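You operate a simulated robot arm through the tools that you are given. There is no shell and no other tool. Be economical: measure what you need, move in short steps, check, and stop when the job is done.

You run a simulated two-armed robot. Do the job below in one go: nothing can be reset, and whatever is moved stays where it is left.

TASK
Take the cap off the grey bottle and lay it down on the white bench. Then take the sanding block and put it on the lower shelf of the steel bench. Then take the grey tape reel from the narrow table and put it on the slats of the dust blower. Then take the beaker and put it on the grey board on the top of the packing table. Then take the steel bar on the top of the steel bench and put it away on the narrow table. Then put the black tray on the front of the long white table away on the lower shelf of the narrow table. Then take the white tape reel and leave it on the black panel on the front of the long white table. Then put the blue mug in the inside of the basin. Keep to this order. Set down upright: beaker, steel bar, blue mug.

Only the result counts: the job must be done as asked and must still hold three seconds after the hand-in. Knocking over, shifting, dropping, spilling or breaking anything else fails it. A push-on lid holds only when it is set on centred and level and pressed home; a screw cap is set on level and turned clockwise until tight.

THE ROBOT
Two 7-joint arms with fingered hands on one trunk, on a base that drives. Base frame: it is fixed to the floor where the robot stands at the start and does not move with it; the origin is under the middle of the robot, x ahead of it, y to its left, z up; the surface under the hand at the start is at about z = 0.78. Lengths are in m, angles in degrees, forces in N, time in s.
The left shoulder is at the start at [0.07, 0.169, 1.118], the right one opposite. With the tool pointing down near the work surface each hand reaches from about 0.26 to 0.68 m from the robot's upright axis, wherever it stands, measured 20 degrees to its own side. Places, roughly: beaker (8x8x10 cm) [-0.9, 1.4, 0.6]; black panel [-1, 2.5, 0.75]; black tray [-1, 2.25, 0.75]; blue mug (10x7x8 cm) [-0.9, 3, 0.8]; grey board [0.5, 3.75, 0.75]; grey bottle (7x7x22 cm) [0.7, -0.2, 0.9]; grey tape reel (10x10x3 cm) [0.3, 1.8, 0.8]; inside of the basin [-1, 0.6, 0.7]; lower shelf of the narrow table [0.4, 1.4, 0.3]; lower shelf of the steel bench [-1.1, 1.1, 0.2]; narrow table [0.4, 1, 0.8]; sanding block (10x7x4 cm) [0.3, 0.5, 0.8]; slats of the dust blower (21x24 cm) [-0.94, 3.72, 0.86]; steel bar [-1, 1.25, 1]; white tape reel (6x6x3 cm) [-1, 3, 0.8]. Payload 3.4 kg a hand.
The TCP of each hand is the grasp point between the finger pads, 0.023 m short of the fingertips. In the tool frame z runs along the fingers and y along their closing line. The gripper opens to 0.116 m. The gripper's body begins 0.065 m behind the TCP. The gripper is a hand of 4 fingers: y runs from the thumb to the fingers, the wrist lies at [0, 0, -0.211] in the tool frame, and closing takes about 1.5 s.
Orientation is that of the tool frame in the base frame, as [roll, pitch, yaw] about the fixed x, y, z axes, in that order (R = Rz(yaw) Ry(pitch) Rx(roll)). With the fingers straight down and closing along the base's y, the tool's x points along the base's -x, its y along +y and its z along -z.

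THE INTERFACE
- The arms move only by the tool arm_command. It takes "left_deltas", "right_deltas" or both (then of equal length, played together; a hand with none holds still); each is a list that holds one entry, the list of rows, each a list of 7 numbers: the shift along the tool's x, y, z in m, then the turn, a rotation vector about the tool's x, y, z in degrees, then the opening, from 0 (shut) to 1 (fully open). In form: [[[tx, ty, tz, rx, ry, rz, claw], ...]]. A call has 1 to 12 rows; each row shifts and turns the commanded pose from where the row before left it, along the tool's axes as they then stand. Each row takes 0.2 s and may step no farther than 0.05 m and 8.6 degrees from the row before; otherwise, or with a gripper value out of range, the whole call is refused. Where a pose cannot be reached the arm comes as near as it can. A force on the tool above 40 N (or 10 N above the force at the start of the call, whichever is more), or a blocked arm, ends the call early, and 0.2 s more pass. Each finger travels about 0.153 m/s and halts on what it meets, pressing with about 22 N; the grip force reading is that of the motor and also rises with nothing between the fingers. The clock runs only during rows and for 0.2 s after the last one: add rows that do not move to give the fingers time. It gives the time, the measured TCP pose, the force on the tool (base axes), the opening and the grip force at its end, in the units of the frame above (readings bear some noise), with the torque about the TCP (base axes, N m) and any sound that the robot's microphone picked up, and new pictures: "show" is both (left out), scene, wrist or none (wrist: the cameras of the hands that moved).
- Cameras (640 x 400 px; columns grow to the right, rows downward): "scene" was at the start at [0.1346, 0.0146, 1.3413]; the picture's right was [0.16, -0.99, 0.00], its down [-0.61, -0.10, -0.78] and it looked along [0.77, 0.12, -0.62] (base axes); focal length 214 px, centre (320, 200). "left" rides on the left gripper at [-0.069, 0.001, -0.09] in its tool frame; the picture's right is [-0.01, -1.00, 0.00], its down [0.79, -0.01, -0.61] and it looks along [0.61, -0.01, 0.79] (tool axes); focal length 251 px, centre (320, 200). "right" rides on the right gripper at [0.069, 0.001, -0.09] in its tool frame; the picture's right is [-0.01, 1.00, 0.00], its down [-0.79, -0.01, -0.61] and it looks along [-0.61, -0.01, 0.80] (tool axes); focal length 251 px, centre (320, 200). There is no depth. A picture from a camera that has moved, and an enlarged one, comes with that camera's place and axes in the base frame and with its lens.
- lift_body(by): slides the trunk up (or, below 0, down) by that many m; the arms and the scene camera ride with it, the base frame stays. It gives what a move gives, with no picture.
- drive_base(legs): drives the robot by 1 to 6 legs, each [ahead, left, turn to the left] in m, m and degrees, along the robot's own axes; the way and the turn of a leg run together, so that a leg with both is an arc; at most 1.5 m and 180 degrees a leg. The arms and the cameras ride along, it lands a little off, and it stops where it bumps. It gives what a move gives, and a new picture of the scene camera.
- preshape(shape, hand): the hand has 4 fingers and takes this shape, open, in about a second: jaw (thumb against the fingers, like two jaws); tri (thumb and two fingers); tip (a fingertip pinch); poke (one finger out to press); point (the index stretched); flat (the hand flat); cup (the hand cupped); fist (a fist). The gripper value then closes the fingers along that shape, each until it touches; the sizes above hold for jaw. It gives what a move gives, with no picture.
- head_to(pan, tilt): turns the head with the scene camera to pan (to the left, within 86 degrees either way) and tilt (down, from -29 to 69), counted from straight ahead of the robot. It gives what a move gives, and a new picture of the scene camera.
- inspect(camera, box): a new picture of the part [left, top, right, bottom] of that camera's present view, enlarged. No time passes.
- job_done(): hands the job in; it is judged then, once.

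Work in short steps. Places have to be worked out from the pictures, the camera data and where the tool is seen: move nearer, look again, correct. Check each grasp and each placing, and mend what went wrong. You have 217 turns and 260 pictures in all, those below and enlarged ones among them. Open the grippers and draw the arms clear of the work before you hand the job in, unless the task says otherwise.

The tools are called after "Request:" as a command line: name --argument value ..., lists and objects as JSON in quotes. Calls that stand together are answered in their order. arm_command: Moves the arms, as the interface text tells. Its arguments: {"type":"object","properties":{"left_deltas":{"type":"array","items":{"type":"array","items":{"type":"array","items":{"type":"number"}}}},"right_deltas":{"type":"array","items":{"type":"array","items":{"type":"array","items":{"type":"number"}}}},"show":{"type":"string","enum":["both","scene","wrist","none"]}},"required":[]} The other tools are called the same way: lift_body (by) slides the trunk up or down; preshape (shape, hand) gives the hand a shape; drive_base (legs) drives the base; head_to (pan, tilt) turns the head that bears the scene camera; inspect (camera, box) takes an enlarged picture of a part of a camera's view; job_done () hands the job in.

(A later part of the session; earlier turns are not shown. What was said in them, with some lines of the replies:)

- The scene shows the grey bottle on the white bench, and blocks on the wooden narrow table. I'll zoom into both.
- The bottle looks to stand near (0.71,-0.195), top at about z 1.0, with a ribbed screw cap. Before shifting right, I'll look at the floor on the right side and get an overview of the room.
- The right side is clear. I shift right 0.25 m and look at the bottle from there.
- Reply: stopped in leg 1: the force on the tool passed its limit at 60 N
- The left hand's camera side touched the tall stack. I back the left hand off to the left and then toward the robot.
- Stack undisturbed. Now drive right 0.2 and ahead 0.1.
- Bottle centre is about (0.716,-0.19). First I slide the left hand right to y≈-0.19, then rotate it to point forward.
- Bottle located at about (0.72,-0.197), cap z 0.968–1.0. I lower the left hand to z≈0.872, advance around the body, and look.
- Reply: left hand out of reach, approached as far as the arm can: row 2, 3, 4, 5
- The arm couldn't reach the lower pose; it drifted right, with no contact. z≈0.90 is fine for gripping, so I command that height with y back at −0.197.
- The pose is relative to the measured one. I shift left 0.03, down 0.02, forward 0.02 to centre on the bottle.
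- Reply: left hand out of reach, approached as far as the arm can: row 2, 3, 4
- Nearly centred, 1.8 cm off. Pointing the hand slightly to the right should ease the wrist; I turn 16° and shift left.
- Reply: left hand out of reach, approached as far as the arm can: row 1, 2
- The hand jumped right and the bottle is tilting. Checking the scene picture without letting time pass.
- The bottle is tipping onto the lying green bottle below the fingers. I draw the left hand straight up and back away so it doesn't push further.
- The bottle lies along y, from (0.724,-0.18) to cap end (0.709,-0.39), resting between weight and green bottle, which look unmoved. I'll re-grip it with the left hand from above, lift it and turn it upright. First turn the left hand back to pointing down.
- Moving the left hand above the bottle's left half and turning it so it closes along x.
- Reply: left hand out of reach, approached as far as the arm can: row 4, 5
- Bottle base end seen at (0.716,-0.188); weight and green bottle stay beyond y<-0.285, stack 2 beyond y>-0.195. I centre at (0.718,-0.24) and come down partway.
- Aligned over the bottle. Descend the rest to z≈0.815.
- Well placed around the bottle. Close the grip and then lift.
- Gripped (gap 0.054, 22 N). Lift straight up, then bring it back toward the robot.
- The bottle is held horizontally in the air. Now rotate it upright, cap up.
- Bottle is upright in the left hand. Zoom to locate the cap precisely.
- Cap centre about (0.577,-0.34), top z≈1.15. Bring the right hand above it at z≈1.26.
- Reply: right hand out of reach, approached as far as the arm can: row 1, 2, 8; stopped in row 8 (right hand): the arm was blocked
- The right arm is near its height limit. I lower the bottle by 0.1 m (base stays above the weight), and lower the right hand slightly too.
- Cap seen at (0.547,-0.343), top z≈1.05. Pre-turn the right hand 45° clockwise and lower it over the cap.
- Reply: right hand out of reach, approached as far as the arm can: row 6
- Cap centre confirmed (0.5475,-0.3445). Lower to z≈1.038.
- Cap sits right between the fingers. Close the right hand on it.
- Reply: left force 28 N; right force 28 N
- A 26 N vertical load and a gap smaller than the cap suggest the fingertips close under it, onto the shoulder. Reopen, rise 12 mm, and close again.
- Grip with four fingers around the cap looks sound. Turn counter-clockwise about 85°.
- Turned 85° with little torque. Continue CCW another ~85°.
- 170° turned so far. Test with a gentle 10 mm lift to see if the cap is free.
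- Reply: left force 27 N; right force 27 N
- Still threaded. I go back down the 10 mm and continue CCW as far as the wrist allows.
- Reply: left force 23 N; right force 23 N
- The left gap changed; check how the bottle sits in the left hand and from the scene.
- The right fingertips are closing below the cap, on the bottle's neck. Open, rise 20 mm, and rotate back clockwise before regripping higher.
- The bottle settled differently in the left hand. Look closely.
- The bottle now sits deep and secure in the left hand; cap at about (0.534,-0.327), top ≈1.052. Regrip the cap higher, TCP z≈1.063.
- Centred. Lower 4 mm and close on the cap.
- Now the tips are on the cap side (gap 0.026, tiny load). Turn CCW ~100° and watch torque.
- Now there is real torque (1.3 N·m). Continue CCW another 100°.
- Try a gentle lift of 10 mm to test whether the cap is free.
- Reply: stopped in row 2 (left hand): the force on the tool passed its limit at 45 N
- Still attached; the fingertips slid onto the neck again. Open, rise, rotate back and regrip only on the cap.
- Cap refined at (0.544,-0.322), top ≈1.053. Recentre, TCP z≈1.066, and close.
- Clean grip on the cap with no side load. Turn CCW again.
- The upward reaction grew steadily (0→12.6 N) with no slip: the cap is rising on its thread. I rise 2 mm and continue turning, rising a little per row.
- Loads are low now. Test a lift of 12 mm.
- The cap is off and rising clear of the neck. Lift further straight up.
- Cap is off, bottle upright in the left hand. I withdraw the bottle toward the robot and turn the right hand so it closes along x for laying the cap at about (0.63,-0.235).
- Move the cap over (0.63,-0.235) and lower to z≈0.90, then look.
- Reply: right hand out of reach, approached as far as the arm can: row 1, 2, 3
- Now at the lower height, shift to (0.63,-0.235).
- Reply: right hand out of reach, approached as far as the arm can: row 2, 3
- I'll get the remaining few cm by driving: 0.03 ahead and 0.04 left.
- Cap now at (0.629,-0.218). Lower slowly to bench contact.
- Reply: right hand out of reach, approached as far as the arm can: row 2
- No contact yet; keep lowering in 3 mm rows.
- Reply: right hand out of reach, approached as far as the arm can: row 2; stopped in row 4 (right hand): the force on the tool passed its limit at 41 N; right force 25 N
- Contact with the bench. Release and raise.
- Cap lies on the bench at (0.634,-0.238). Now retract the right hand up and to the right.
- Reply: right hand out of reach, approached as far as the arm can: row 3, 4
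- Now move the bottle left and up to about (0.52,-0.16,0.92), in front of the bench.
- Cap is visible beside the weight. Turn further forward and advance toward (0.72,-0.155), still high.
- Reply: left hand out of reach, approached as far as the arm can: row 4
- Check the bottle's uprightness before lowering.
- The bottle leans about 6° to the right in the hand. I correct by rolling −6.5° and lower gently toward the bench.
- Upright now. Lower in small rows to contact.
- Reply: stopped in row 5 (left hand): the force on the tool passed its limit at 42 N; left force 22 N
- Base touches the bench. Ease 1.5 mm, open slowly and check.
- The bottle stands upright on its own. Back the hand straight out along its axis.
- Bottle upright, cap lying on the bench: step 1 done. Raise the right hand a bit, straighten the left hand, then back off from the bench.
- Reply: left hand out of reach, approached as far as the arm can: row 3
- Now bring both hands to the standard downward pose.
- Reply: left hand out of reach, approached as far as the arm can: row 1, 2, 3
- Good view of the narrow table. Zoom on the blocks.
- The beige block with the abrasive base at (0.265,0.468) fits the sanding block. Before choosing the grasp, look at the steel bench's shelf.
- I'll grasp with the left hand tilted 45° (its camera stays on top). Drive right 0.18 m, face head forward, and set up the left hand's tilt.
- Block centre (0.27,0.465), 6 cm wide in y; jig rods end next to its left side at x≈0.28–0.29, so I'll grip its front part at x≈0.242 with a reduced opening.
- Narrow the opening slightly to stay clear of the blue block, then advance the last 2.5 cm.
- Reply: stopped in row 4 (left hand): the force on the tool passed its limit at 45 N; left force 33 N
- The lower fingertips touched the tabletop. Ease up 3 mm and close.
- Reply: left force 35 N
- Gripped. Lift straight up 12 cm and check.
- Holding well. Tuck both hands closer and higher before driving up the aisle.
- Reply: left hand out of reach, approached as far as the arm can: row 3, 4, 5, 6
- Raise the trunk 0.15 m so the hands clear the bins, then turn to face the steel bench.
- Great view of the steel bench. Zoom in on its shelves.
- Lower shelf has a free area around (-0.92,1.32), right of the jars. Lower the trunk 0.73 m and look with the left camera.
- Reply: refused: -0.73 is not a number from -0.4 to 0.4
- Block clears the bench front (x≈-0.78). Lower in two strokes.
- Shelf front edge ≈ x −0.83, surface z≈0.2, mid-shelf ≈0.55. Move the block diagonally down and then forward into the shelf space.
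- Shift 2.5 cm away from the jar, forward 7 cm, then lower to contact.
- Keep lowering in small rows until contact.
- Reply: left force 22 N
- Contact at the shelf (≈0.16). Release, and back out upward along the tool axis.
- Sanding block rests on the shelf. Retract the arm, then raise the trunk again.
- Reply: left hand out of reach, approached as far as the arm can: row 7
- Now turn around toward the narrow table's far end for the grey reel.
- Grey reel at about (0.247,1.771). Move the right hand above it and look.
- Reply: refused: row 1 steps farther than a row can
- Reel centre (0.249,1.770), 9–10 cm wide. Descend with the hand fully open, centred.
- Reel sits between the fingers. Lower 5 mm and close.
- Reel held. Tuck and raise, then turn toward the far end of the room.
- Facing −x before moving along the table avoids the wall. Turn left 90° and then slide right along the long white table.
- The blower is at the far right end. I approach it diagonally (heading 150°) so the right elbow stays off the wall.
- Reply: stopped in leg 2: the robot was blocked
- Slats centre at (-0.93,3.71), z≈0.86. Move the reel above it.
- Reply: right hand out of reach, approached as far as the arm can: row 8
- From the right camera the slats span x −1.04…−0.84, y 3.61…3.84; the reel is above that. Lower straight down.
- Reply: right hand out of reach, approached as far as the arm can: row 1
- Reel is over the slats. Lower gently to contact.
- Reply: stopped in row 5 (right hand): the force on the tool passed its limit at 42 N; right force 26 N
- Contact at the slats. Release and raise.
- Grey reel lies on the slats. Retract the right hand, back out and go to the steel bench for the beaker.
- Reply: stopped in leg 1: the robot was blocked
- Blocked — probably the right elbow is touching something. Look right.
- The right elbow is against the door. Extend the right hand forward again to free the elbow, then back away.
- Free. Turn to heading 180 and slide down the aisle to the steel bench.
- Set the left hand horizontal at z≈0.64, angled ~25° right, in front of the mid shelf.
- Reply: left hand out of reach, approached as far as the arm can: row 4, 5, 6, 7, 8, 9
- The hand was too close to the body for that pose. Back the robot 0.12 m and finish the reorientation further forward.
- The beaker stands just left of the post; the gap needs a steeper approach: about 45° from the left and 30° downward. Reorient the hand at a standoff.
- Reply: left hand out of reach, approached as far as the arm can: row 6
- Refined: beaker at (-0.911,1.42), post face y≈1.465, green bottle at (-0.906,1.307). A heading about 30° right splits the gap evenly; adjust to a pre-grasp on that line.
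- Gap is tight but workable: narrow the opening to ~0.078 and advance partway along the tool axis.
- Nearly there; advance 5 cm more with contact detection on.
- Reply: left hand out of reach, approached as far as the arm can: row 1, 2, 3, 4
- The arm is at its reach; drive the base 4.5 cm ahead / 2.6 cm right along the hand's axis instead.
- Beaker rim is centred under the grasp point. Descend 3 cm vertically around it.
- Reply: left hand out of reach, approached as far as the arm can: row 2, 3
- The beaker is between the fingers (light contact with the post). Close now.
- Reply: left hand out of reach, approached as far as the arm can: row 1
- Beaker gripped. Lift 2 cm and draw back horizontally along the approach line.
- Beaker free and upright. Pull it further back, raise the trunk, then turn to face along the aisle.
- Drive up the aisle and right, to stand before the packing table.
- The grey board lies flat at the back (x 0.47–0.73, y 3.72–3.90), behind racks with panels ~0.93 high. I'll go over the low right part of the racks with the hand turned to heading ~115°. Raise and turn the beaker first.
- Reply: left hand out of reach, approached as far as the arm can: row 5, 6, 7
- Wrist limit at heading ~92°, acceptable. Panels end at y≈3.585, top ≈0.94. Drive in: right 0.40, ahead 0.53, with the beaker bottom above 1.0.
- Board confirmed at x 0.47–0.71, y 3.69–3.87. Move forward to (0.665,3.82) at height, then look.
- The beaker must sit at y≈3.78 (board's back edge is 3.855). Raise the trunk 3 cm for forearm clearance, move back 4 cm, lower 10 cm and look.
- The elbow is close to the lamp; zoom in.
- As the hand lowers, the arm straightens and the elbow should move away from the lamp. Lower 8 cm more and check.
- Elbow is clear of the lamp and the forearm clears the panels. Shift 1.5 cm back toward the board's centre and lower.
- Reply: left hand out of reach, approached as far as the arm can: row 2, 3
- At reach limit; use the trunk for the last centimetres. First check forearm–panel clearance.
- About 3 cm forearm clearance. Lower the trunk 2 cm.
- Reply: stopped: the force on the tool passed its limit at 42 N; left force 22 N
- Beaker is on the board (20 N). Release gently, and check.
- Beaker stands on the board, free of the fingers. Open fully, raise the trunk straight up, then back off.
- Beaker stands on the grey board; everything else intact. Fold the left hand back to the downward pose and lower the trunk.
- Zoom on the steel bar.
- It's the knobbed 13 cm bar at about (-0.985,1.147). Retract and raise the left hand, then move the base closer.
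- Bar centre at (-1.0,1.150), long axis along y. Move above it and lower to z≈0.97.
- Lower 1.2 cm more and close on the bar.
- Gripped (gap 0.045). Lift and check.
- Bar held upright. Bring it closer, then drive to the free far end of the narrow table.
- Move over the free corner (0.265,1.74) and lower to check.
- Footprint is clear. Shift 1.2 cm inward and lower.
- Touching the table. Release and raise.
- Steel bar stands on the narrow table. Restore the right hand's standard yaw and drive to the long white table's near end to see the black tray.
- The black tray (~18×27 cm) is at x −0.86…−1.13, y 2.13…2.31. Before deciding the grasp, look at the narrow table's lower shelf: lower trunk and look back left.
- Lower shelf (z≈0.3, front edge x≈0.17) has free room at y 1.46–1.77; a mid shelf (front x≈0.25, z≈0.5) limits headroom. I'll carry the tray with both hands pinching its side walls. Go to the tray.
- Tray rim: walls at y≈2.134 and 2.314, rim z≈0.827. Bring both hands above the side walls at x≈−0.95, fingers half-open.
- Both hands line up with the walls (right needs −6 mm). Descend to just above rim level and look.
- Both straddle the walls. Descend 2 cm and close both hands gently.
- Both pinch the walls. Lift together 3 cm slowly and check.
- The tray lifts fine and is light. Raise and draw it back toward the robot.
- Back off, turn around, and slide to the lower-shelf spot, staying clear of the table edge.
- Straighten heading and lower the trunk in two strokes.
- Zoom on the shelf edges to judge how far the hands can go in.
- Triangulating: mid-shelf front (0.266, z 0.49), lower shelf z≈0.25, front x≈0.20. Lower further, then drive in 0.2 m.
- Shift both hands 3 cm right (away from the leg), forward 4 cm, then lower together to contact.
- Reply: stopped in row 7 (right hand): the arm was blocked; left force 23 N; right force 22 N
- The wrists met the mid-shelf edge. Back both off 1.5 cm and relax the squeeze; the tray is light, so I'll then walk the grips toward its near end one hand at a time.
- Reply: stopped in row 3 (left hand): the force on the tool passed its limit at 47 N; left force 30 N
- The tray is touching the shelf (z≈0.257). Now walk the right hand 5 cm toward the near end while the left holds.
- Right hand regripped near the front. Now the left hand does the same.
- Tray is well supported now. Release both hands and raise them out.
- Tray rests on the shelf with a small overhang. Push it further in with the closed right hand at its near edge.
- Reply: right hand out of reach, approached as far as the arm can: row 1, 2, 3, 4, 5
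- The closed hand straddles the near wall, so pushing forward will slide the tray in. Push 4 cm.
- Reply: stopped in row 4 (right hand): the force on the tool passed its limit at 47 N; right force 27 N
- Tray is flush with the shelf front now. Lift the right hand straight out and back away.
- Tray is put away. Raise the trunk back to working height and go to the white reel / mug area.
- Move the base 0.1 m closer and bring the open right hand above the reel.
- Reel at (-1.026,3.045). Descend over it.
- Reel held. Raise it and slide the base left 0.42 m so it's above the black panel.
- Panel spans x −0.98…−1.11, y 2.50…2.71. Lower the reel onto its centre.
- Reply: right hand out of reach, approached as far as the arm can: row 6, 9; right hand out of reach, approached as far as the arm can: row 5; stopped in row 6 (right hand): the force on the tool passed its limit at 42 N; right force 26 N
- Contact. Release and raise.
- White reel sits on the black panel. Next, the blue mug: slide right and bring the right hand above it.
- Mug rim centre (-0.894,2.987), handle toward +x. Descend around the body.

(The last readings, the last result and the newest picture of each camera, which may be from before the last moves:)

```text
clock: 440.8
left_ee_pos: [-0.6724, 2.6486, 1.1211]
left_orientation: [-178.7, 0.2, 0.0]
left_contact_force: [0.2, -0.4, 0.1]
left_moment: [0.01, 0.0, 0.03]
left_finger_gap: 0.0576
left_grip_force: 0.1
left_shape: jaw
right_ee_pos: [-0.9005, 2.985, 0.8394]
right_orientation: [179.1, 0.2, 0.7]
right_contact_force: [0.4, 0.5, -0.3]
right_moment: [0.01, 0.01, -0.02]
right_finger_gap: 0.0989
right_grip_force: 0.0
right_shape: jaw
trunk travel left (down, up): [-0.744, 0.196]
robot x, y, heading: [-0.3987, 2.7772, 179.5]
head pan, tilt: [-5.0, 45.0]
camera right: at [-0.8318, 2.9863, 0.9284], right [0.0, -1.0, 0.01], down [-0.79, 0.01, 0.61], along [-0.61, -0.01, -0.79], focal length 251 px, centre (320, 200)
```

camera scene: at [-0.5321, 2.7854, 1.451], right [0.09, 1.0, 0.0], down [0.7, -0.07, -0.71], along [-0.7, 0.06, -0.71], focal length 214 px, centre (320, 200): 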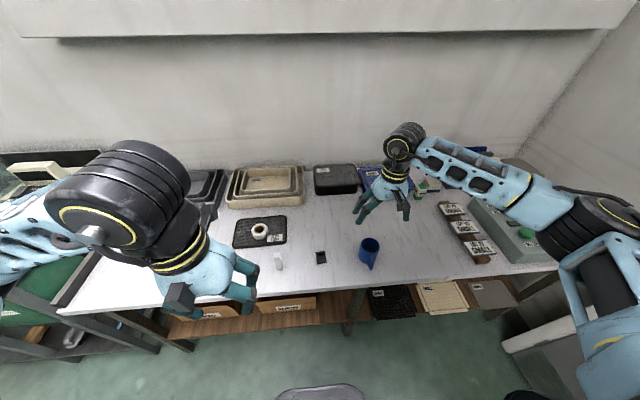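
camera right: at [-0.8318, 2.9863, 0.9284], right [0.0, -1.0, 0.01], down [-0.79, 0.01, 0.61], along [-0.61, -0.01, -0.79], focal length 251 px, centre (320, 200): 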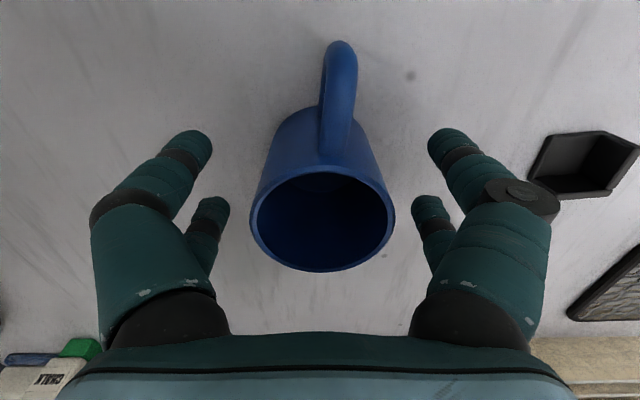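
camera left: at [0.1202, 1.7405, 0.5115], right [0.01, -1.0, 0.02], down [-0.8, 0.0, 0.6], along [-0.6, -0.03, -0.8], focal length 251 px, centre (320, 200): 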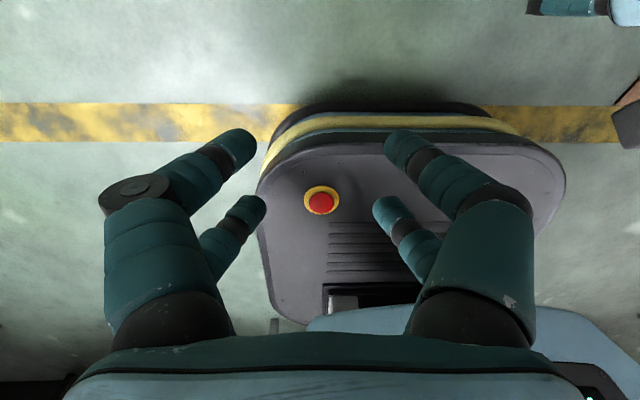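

Centre offset 7 mm; adjust, lower 1.5 cm and close.

Request:
arm_command --right_deltas '[[[-0.006, 0, 0.008, 0, 0, 0, 0.85], [0, 0, 0.007, 0, 0, 0, 0.85], [0, 0, 0, 0, 0, 0, 0.5], [0, 0, 0, 0, 0, 0, 0.3], [0, 0, 0, 0, 0, 0, 0.1], [0, 0, 0, 0, 0, 0, 0], [0, 0, 0, 0, 0, 0, 0]]]' --show "none"

Request:
arm_command --right_deltas '[[[0, 0, -0.01, 0, 0, 0, 0], [0, 0, -0.03, 0, 0, 0, 0], [0, 0, -0.05, 0, 0, 0, 0], [0, 0, -0.05, 0, 0, 0, 0]]]' --show "both"

```text
clock: 442.4
left_ee_pos: [-0.6733, 2.6477, 1.1205]
left_orientation: [-178.7, 0.2, 0.0]
left_contact_force: [-0.8, 0.1, -0.5]
left_moment: [0.01, -0.02, -0.01]
left_finger_gap: 0.0575
left_grip_force: 0.1
left_shape: jaw
right_ee_pos: [-0.9068, 2.985, 0.8242]
right_orientation: [179.1, 0.2, 0.7]
right_contact_force: [0.6, 0.9, 0.1]
right_moment: [0.0, 0.0, 0.04]
right_finger_gap: 0.0421
right_grip_force: 22.4
right_shape: jaw
trunk travel left (down, up): [-0.744, 0.196]
robot x, y, heading: [-0.4014, 2.776, 179.5]
head pan, tilt: [-5.0, 45.0]
```

```text
clock: 443.4
left_ee_pos: [-0.6738, 2.6472, 1.1221]
left_orientation: [-178.7, 0.1, 0.0]
left_contact_force: [0.3, -0.3, 0.3]
left_moment: [0.0, 0.04, -0.01]
left_finger_gap: 0.058
left_grip_force: 0.0
left_shape: jaw
right_ee_pos: [-0.9064, 2.9885, 0.9654]
right_orientation: [179.2, 0.2, 0.7]
right_contact_force: [-0.4, -0.5, -0.8]
right_moment: [0.03, 0.0, 0.02]
right_finger_gap: 0.0412
right_grip_force: 21.8
right_shape: jaw
trunk travel left (down, up): [-0.744, 0.196]
robot x, y, heading: [-0.3984, 2.7755, 179.8]
head pan, tilt: [-5.0, 45.0]
camera scene: at [-0.5335, 2.7843, 1.4508], right [0.09, 1.0, 0.0], down [0.7, -0.06, -0.71], along [-0.7, 0.07, -0.71], focal length 214 px, centre (320, 200)
```

scene: 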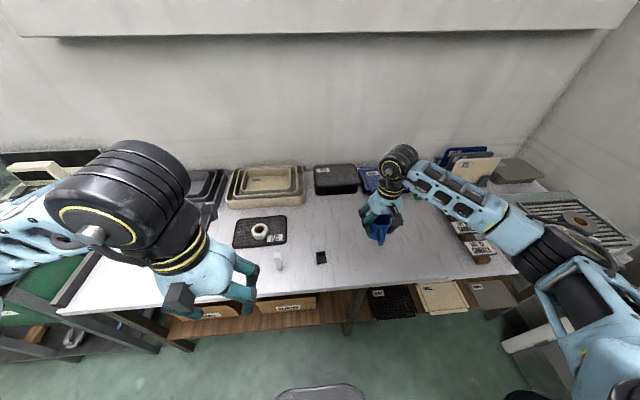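

Mug held. Tuck it in, raise, and drive down the aisle to the basin.

Request:
arm_command --right_deltas '[[[0.04, 0, -0.03, 0, 0, 0, 0], [0.04, 0, -0.03, 0, 0, 0, 0], [0.04, 0, -0.03, 0, 0, 0, 0], [0.04, 0, -0.02, 0, 0, 0, 0], [0.04, 0, -0.02, 0, 0, 0, 0]]]' --show "none"

Request:
drive_base --legs '[[-0.2, 0, 0], [0, 1.2, 0], [0, 1.16, 0]]'

Request:
head_to --pan -10 --tilt 42

```text
clock: 444.6
left_ee_pos: [-0.6716, 2.6476, 1.1236]
left_orientation: [-178.7, 0.3, 0.0]
left_contact_force: [0.3, -0.2, -0.6]
left_moment: [0.0, 0.0, 0.02]
left_finger_gap: 0.0575
left_grip_force: 0.1
left_shape: jaw
right_ee_pos: [-0.7033, 2.9902, 1.0936]
right_orientation: [179.2, 0.3, 0.6]
right_contact_force: [-0.1, 0.0, -0.7]
right_moment: [0.01, 0.04, 0.01]
right_finger_gap: 0.0411
right_grip_force: 22.2
right_shape: jaw
trunk travel left (down, up): [-0.744, 0.196]
robot x, y, heading: [-0.399, 2.7745, 179.5]
head pan, tilt: [-5.0, 45.0]
no pictures are left
```

```text
clock: 457.2
left_ee_pos: [-0.4307, 0.3075, 1.1215]
left_orientation: [-178.7, 0.3, 2.8]
left_contact_force: [-0.3, -0.2, -0.6]
left_moment: [-0.02, 0.0, 0.0]
left_finger_gap: 0.0577
left_grip_force: 0.1
left_shape: jaw
right_ee_pos: [-0.4803, 0.6473, 1.0915]
right_orientation: [179.1, 0.1, 3.5]
right_contact_force: [-0.1, -0.3, -0.4]
right_moment: [0.03, 0.01, 0.0]
right_finger_gap: 0.0412
right_grip_force: 21.8
right_shape: jaw
trunk travel left (down, up): [-0.744, 0.196]
robot x, y, heading: [-0.1668, 0.4476, -177.6]
head pan, tilt: [-5.0, 45.0]
```

```text
clock: 457.9
left_ee_pos: [-0.4303, 0.3067, 1.1207]
left_orientation: [-178.7, 0.2, 2.8]
left_contact_force: [-0.2, -0.7, -0.1]
left_moment: [0.0, -0.03, 0.01]
left_finger_gap: 0.0575
left_grip_force: 0.0
left_shape: jaw
right_ee_pos: [-0.479, 0.6489, 1.0928]
right_orientation: [179.2, 0.2, 3.5]
right_contact_force: [-0.2, 0.3, -0.9]
right_moment: [-0.01, 0.01, 0.02]
right_finger_gap: 0.0409
right_grip_force: 22.4
right_shape: jaw
trunk travel left (down, up): [-0.744, 0.196]
robot x, y, heading: [-0.1627, 0.4466, -177.6]
head pan, tilt: [-10.0, 42.0]
```

The pictures are used up, so I place the mug from the measured geometry: the basin spans about x −0.88…−1.12, y 0.42…0.73, centre ≈(−1.0,0.59), clear of the tap spout (~−1.13,0.5). First move the base 0.25 m ahead and square the heading.

Request:
drive_base --legs '[[0.25, 0, -2.4]]'

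```text
clock: 459.7
left_ee_pos: [-0.6888, 0.3137, 1.1221]
left_orientation: [-178.7, 0.3, 0.1]
left_contact_force: [0.4, -0.4, -0.5]
left_moment: [0.02, 0.03, -0.02]
left_finger_gap: 0.0575
left_grip_force: 0.1
left_shape: jaw
right_ee_pos: [-0.7232, 0.6564, 1.0926]
right_orientation: [179.1, 0.3, 1.0]
right_contact_force: [-0.1, -0.4, 0.0]
right_moment: [-0.03, 0.01, 0.04]
right_finger_gap: 0.0412
right_grip_force: 22.0
right_shape: jaw
trunk travel left (down, up): [-0.744, 0.196]
robot x, y, heading: [-0.4197, 0.4453, -180.2]
head pan, tilt: [-10.0, 42.0]
```

Shift the base 0.1 m left to keep the right forearm away from the cups, then check the pose.

Request:
drive_base --legs '[[0, 0.1, 0]]'

```text
clock: 460.8
left_ee_pos: [-0.6888, 0.2166, 1.1214]
left_orientation: [-178.8, 0.2, 0.3]
left_contact_force: [0.1, 0.2, -0.4]
left_moment: [0.03, -0.01, 0.02]
left_finger_gap: 0.0575
left_grip_force: 0.0
left_shape: jaw
right_ee_pos: [-0.7228, 0.5602, 1.0928]
right_orientation: [179.1, 0.2, 0.9]
right_contact_force: [0.7, -0.6, 0.4]
right_moment: [-0.01, -0.01, -0.01]
right_finger_gap: 0.0411
right_grip_force: 21.9
right_shape: jaw
trunk travel left (down, up): [-0.744, 0.196]
robot x, y, heading: [-0.4195, 0.3459, 179.7]
head pan, tilt: [-10.0, 42.0]
```

Move the mug over the basin centre at height.

Request:
arm_command --right_deltas '[[[-0.0388, -0.0037, 0, 0, 0, 0, 0], [-0.0388, -0.0037, 0, 0, 0, 0, 0], [-0.0388, -0.0037, 0, 0, 0, 0, 0], [-0.0388, -0.0037, 0, 0, 0, 0, 0], [-0.0388, -0.0037, 0, 0, 0, 0, 0], [-0.0388, -0.0037, 0, 0, 0, 0, 0], [-0.0388, -0.0037, 0, 0, 0, 0, 0]]]' --show "none"

```text
clock: 462.4
left_ee_pos: [-0.691, 0.2169, 1.121]
left_orientation: [-178.7, 0.1, 0.2]
left_contact_force: [-0.4, 0.4, 0.0]
left_moment: [-0.01, 0.0, 0.02]
left_finger_gap: 0.0575
left_grip_force: 0.0
left_shape: jaw
right_ee_pos: [-0.9961, 0.5804, 1.0918]
right_orientation: [179.1, 0.3, 0.8]
right_contact_force: [-0.4, 0.4, -1.7]
right_moment: [-0.01, -0.02, 0.01]
right_finger_gap: 0.0412
right_grip_force: 22.3
right_shape: jaw
trunk travel left (down, up): [-0.744, 0.196]
robot x, y, heading: [-0.4194, 0.3455, 180.3]
head pan, tilt: [-10.0, 42.0]
no pictures are left
```

Lower in stages, watching for early contact (rim contact would show at z≈0.91).

Request:
arm_command --right_deltas '[[[0, 0, 0.04, 0, 0, 0, 0], [0, 0, 0.04, 0, 0, 0, 0], [0, 0, 0.04, 0, 0, 0, 0], [0, 0, 0.03, 0, 0, 0, 0], [0, 0, 0.02, 0, 0, 0, 0], [0, 0, 0.02, 0, 0, 0, 0], [0, 0, 0.02, 0, 0, 0, 0], [0, 0, 0.02, 0, 0, 0, 0], [0, 0, 0.02, 0, 0, 0, 0]]]' --show "none"

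```text
clock: 464.4
left_ee_pos: [-0.6898, 0.216, 1.122]
left_orientation: [-178.7, 0.2, 0.2]
left_contact_force: [-0.5, -0.8, 0.0]
left_moment: [0.0, -0.01, 0.01]
left_finger_gap: 0.0576
left_grip_force: 0.0
left_shape: jaw
right_ee_pos: [-0.994, 0.575, 0.842]
right_orientation: [179.2, 0.1, 0.9]
right_contact_force: [0.5, 0.2, 0.0]
right_moment: [-0.01, 0.01, -0.02]
right_finger_gap: 0.0408
right_grip_force: 22.2
right_shape: jaw
trunk travel left (down, up): [-0.744, 0.196]
robot x, y, heading: [-0.4199, 0.3453, 179.7]
head pan, tilt: [-10.0, 42.0]
no pictures are left
```

Mug bottom is below the rim level with no contact, so it's inside the basin. Continue slowly.

Request:
arm_command --right_deltas '[[[0, 0, 0.01, 0, 0, 0, 0], [0, 0, 0.01, 0, 0, 0, 0], [0, 0, 0.01, 0, 0, 0, 0], [0, 0, 0.01, 0, 0, 0, 0], [0, 0, 0.008, 0, 0, 0, 0], [0, 0, 0.008, 0, 0, 0, 0], [0, 0, 0.006, 0, 0, 0, 0], [0, 0, 0.006, 0, 0, 0, 0], [0, 0, 0.005, 0, 0, 0, 0], [0, 0, 0.005, 0, 0, 0, 0]]]' --show "none"

```text
clock: 466.6
left_ee_pos: [-0.6897, 0.2155, 1.1216]
left_orientation: [-178.7, 0.2, 0.2]
left_contact_force: [-0.7, 0.0, -0.3]
left_moment: [-0.01, -0.02, -0.01]
left_finger_gap: 0.0576
left_grip_force: 0.1
left_shape: jaw
right_ee_pos: [-0.9968, 0.5744, 0.7645]
right_orientation: [179.2, 0.2, 0.9]
right_contact_force: [-1.0, -0.3, -1.2]
right_moment: [0.0, 0.03, 0.03]
right_finger_gap: 0.0409
right_grip_force: 22.4
right_shape: jaw
trunk travel left (down, up): [-0.744, 0.196]
robot x, y, heading: [-0.4177, 0.3414, 179.9]
head pan, tilt: [-10.0, 42.0]
no pictures are left
```

Request:
arm_command --right_deltas '[[[0, 0, 0.005, 0, 0, 0, 0], [0, 0, 0.005, 0, 0, 0, 0], [0, 0, 0.004, 0, 0, 0, 0], [0, 0, 0.004, 0, 0, 0, 0], [0, 0, 0.004, 0, 0, 0, 0], [0, 0, 0.004, 0, 0, 0, 0], [0, 0, 0.004, 0, 0, 0, 0], [0, 0, 0.004, 0, 0, 0, 0], [0, 0, 0.004, 0, 0, 0, 0], [0, 0, 0.004, 0, 0, 0, 0]]]' --show "none"

```text
clock: 467.8
left_ee_pos: [-0.6851, 0.214, 1.1226]
left_orientation: [-178.6, 0.4, 0.2]
left_contact_force: [0.5, -0.5, 0.5]
left_moment: [-0.01, -0.03, 0.01]
left_finger_gap: 0.0573
left_grip_force: 0.1
left_shape: jaw
right_ee_pos: [-0.998, 0.5739, 0.7518]
right_orientation: [179.2, 1.0, 0.9]
right_contact_force: [6.0, -1.2, 26.2]
right_moment: [0.15, -0.24, 0.0]
right_finger_gap: 0.0415
right_grip_force: 21.9
right_shape: jaw
trunk travel left (down, up): [-0.744, 0.196]
robot x, y, heading: [-0.4173, 0.3475, 179.9]
head pan, tilt: [-10.0, 42.0]
stopped in row 5 (right hand): the force on the tool passed its limit at 43 N (the readings are from after the stop); the commanded pose is now the measured one
no pictures are left
```

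Contact with mug bottom at ≈0.708 — the basin floor. Release gently and rise straight up.

Request:
arm_command --right_deltas '[[[0, 0, -0.001, 0, 0, 0, 0.3], [0, 0, 0, 0, 0, 0, 0.5], [0, 0, 0, 0, 0, 0, 0.65], [0, 0, 0, 0, 0, 0, 0.8], [0, 0, 0, 0, 0, 0, 0.85], [0, 0, -0.01, 0, 0, 0, 0.85], [0, 0, -0.02, 0, 0, 0, 0.85], [0, 0, -0.03, 0, 0, 0, 0.85], [0, 0, -0.04, 0, 0, 0, 0.85], [0, 0, -0.05, 0, 0, 0, 0.85], [0, 0, -0.05, 0, 0, 0, 0.85], [0, 0, -0.05, 0, 0, 0, 0.85]]]' --show "none"

```text
clock: 470.4
left_ee_pos: [-0.6882, 0.2154, 1.122]
left_orientation: [-178.7, 0.3, 0.3]
left_contact_force: [-0.2, 0.2, -0.1]
left_moment: [0.02, -0.02, 0.0]
left_finger_gap: 0.0577
left_grip_force: 0.1
left_shape: jaw
right_ee_pos: [-0.9963, 0.5785, 0.999]
right_orientation: [179.3, 0.7, 0.9]
right_contact_force: [0.0, 0.7, 0.1]
right_moment: [0.04, -0.01, -0.01]
right_finger_gap: 0.0987
right_grip_force: 0.2
right_shape: jaw
trunk travel left (down, up): [-0.744, 0.196]
robot x, y, heading: [-0.4171, 0.3445, 180.0]
head pan, tilt: [-10.0, 42.0]
no pictures are left
```

Released with no residual load. Raise further, draw the arm back, open both hands and back the base away.

Request:
arm_command --right_deltas '[[[0, 0, -0.05, 0, 0, 0, 1], [0, 0, -0.04, 0, 0, 0, 1], [0.04, 0, 0, 0, 0, 0, 1], [0.04, 0, 0, 0, 0, 0, 1], [0.04, 0, 0, 0, 0, 0, 1], [0.04, 0, 0, 0, 0, 0, 1], [0.04, 0, 0, 0, 0, 0, 1], [0.04, 0, 0, 0, 0, 0, 1]]]' --left_deltas '[[[0, 0, 0, 0, 0, 0, 1], [0, 0, 0, 0, 0, 0, 1], [0, 0, 0, 0, 0, 0, 1], [0, 0, 0, 0, 0, 0, 1], [0, 0, 0, 0, 0, 0, 1], [0, 0, 0, 0, 0, 0, 1], [0, 0, 0, 0, 0, 0, 1], [0, 0, 0, 0, 0, 0, 1]]]' --show "none"

Request:
drive_base --legs '[[-0.15, 0, 0]]'

```text
clock: 472.2
left_ee_pos: [-0.6878, 0.2156, 1.1223]
left_orientation: [-178.7, 0.2, 0.2]
left_contact_force: [0.7, 0.2, 0.9]
left_moment: [-0.03, -0.02, 0.01]
left_finger_gap: 0.1161
left_grip_force: 0.2
left_shape: jaw
right_ee_pos: [-0.754, 0.5841, 1.0853]
right_orientation: [179.3, 0.8, 0.9]
right_contact_force: [-0.2, 0.2, -0.4]
right_moment: [-0.01, 0.02, 0.01]
right_finger_gap: 0.116
right_grip_force: 0.1
right_shape: jaw
trunk travel left (down, up): [-0.744, 0.196]
robot x, y, heading: [-0.4229, 0.3446, 179.8]
head pan, tilt: [-10.0, 42.0]
no pictures are left
```

```text
clock: 473.6
left_ee_pos: [-0.5401, 0.215, 1.1205]
left_orientation: [-178.7, 0.1, 0.3]
left_contact_force: [0.4, 0.2, 0.5]
left_moment: [-0.01, 0.01, 0.03]
left_finger_gap: 0.116
left_grip_force: 0.0
left_shape: jaw
right_ee_pos: [-0.6093, 0.5834, 1.0847]
right_orientation: [179.2, 0.5, 1.1]
right_contact_force: [-0.9, 0.4, -0.4]
right_moment: [-0.02, -0.02, -0.02]
right_finger_gap: 0.1158
right_grip_force: 0.0
right_shape: jaw
trunk travel left (down, up): [-0.744, 0.196]
robot x, y, heading: [-0.2682, 0.344, -180.2]
head pan, tilt: [-10.0, 42.0]
```

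All eight steps are done, both grippers are open and the arms are clear; handing in.

Request:
job_done

```text
The job is handed in.
```

I handed the job in with all eight steps done in order. I knocked the grey bottle over at the start and stood it back up, and the mug step could not be checked by eye.

- **Grey bottle:** I knocked it over while trying to grip it. The cap was still on, and the weight and green bottle beside it looked unmoved. I picked it up, unscrewed the cap, laid the cap on the white bench, and stood the open bottle up near its original spot.
- **Black stack:** the left hand bumped one tall stack early on (60 N). The stack did not visibly move.
- **Blue mug:** I ran out of pictures before placing it. Contact came at about z = 0.71, which matches the basin floor, and the hand came away with no load. I could not see that it stands upright.

I saw every other item in place after release: sanding block, grey reel, beaker (upright), steel bar (upright), black tray and white reel.
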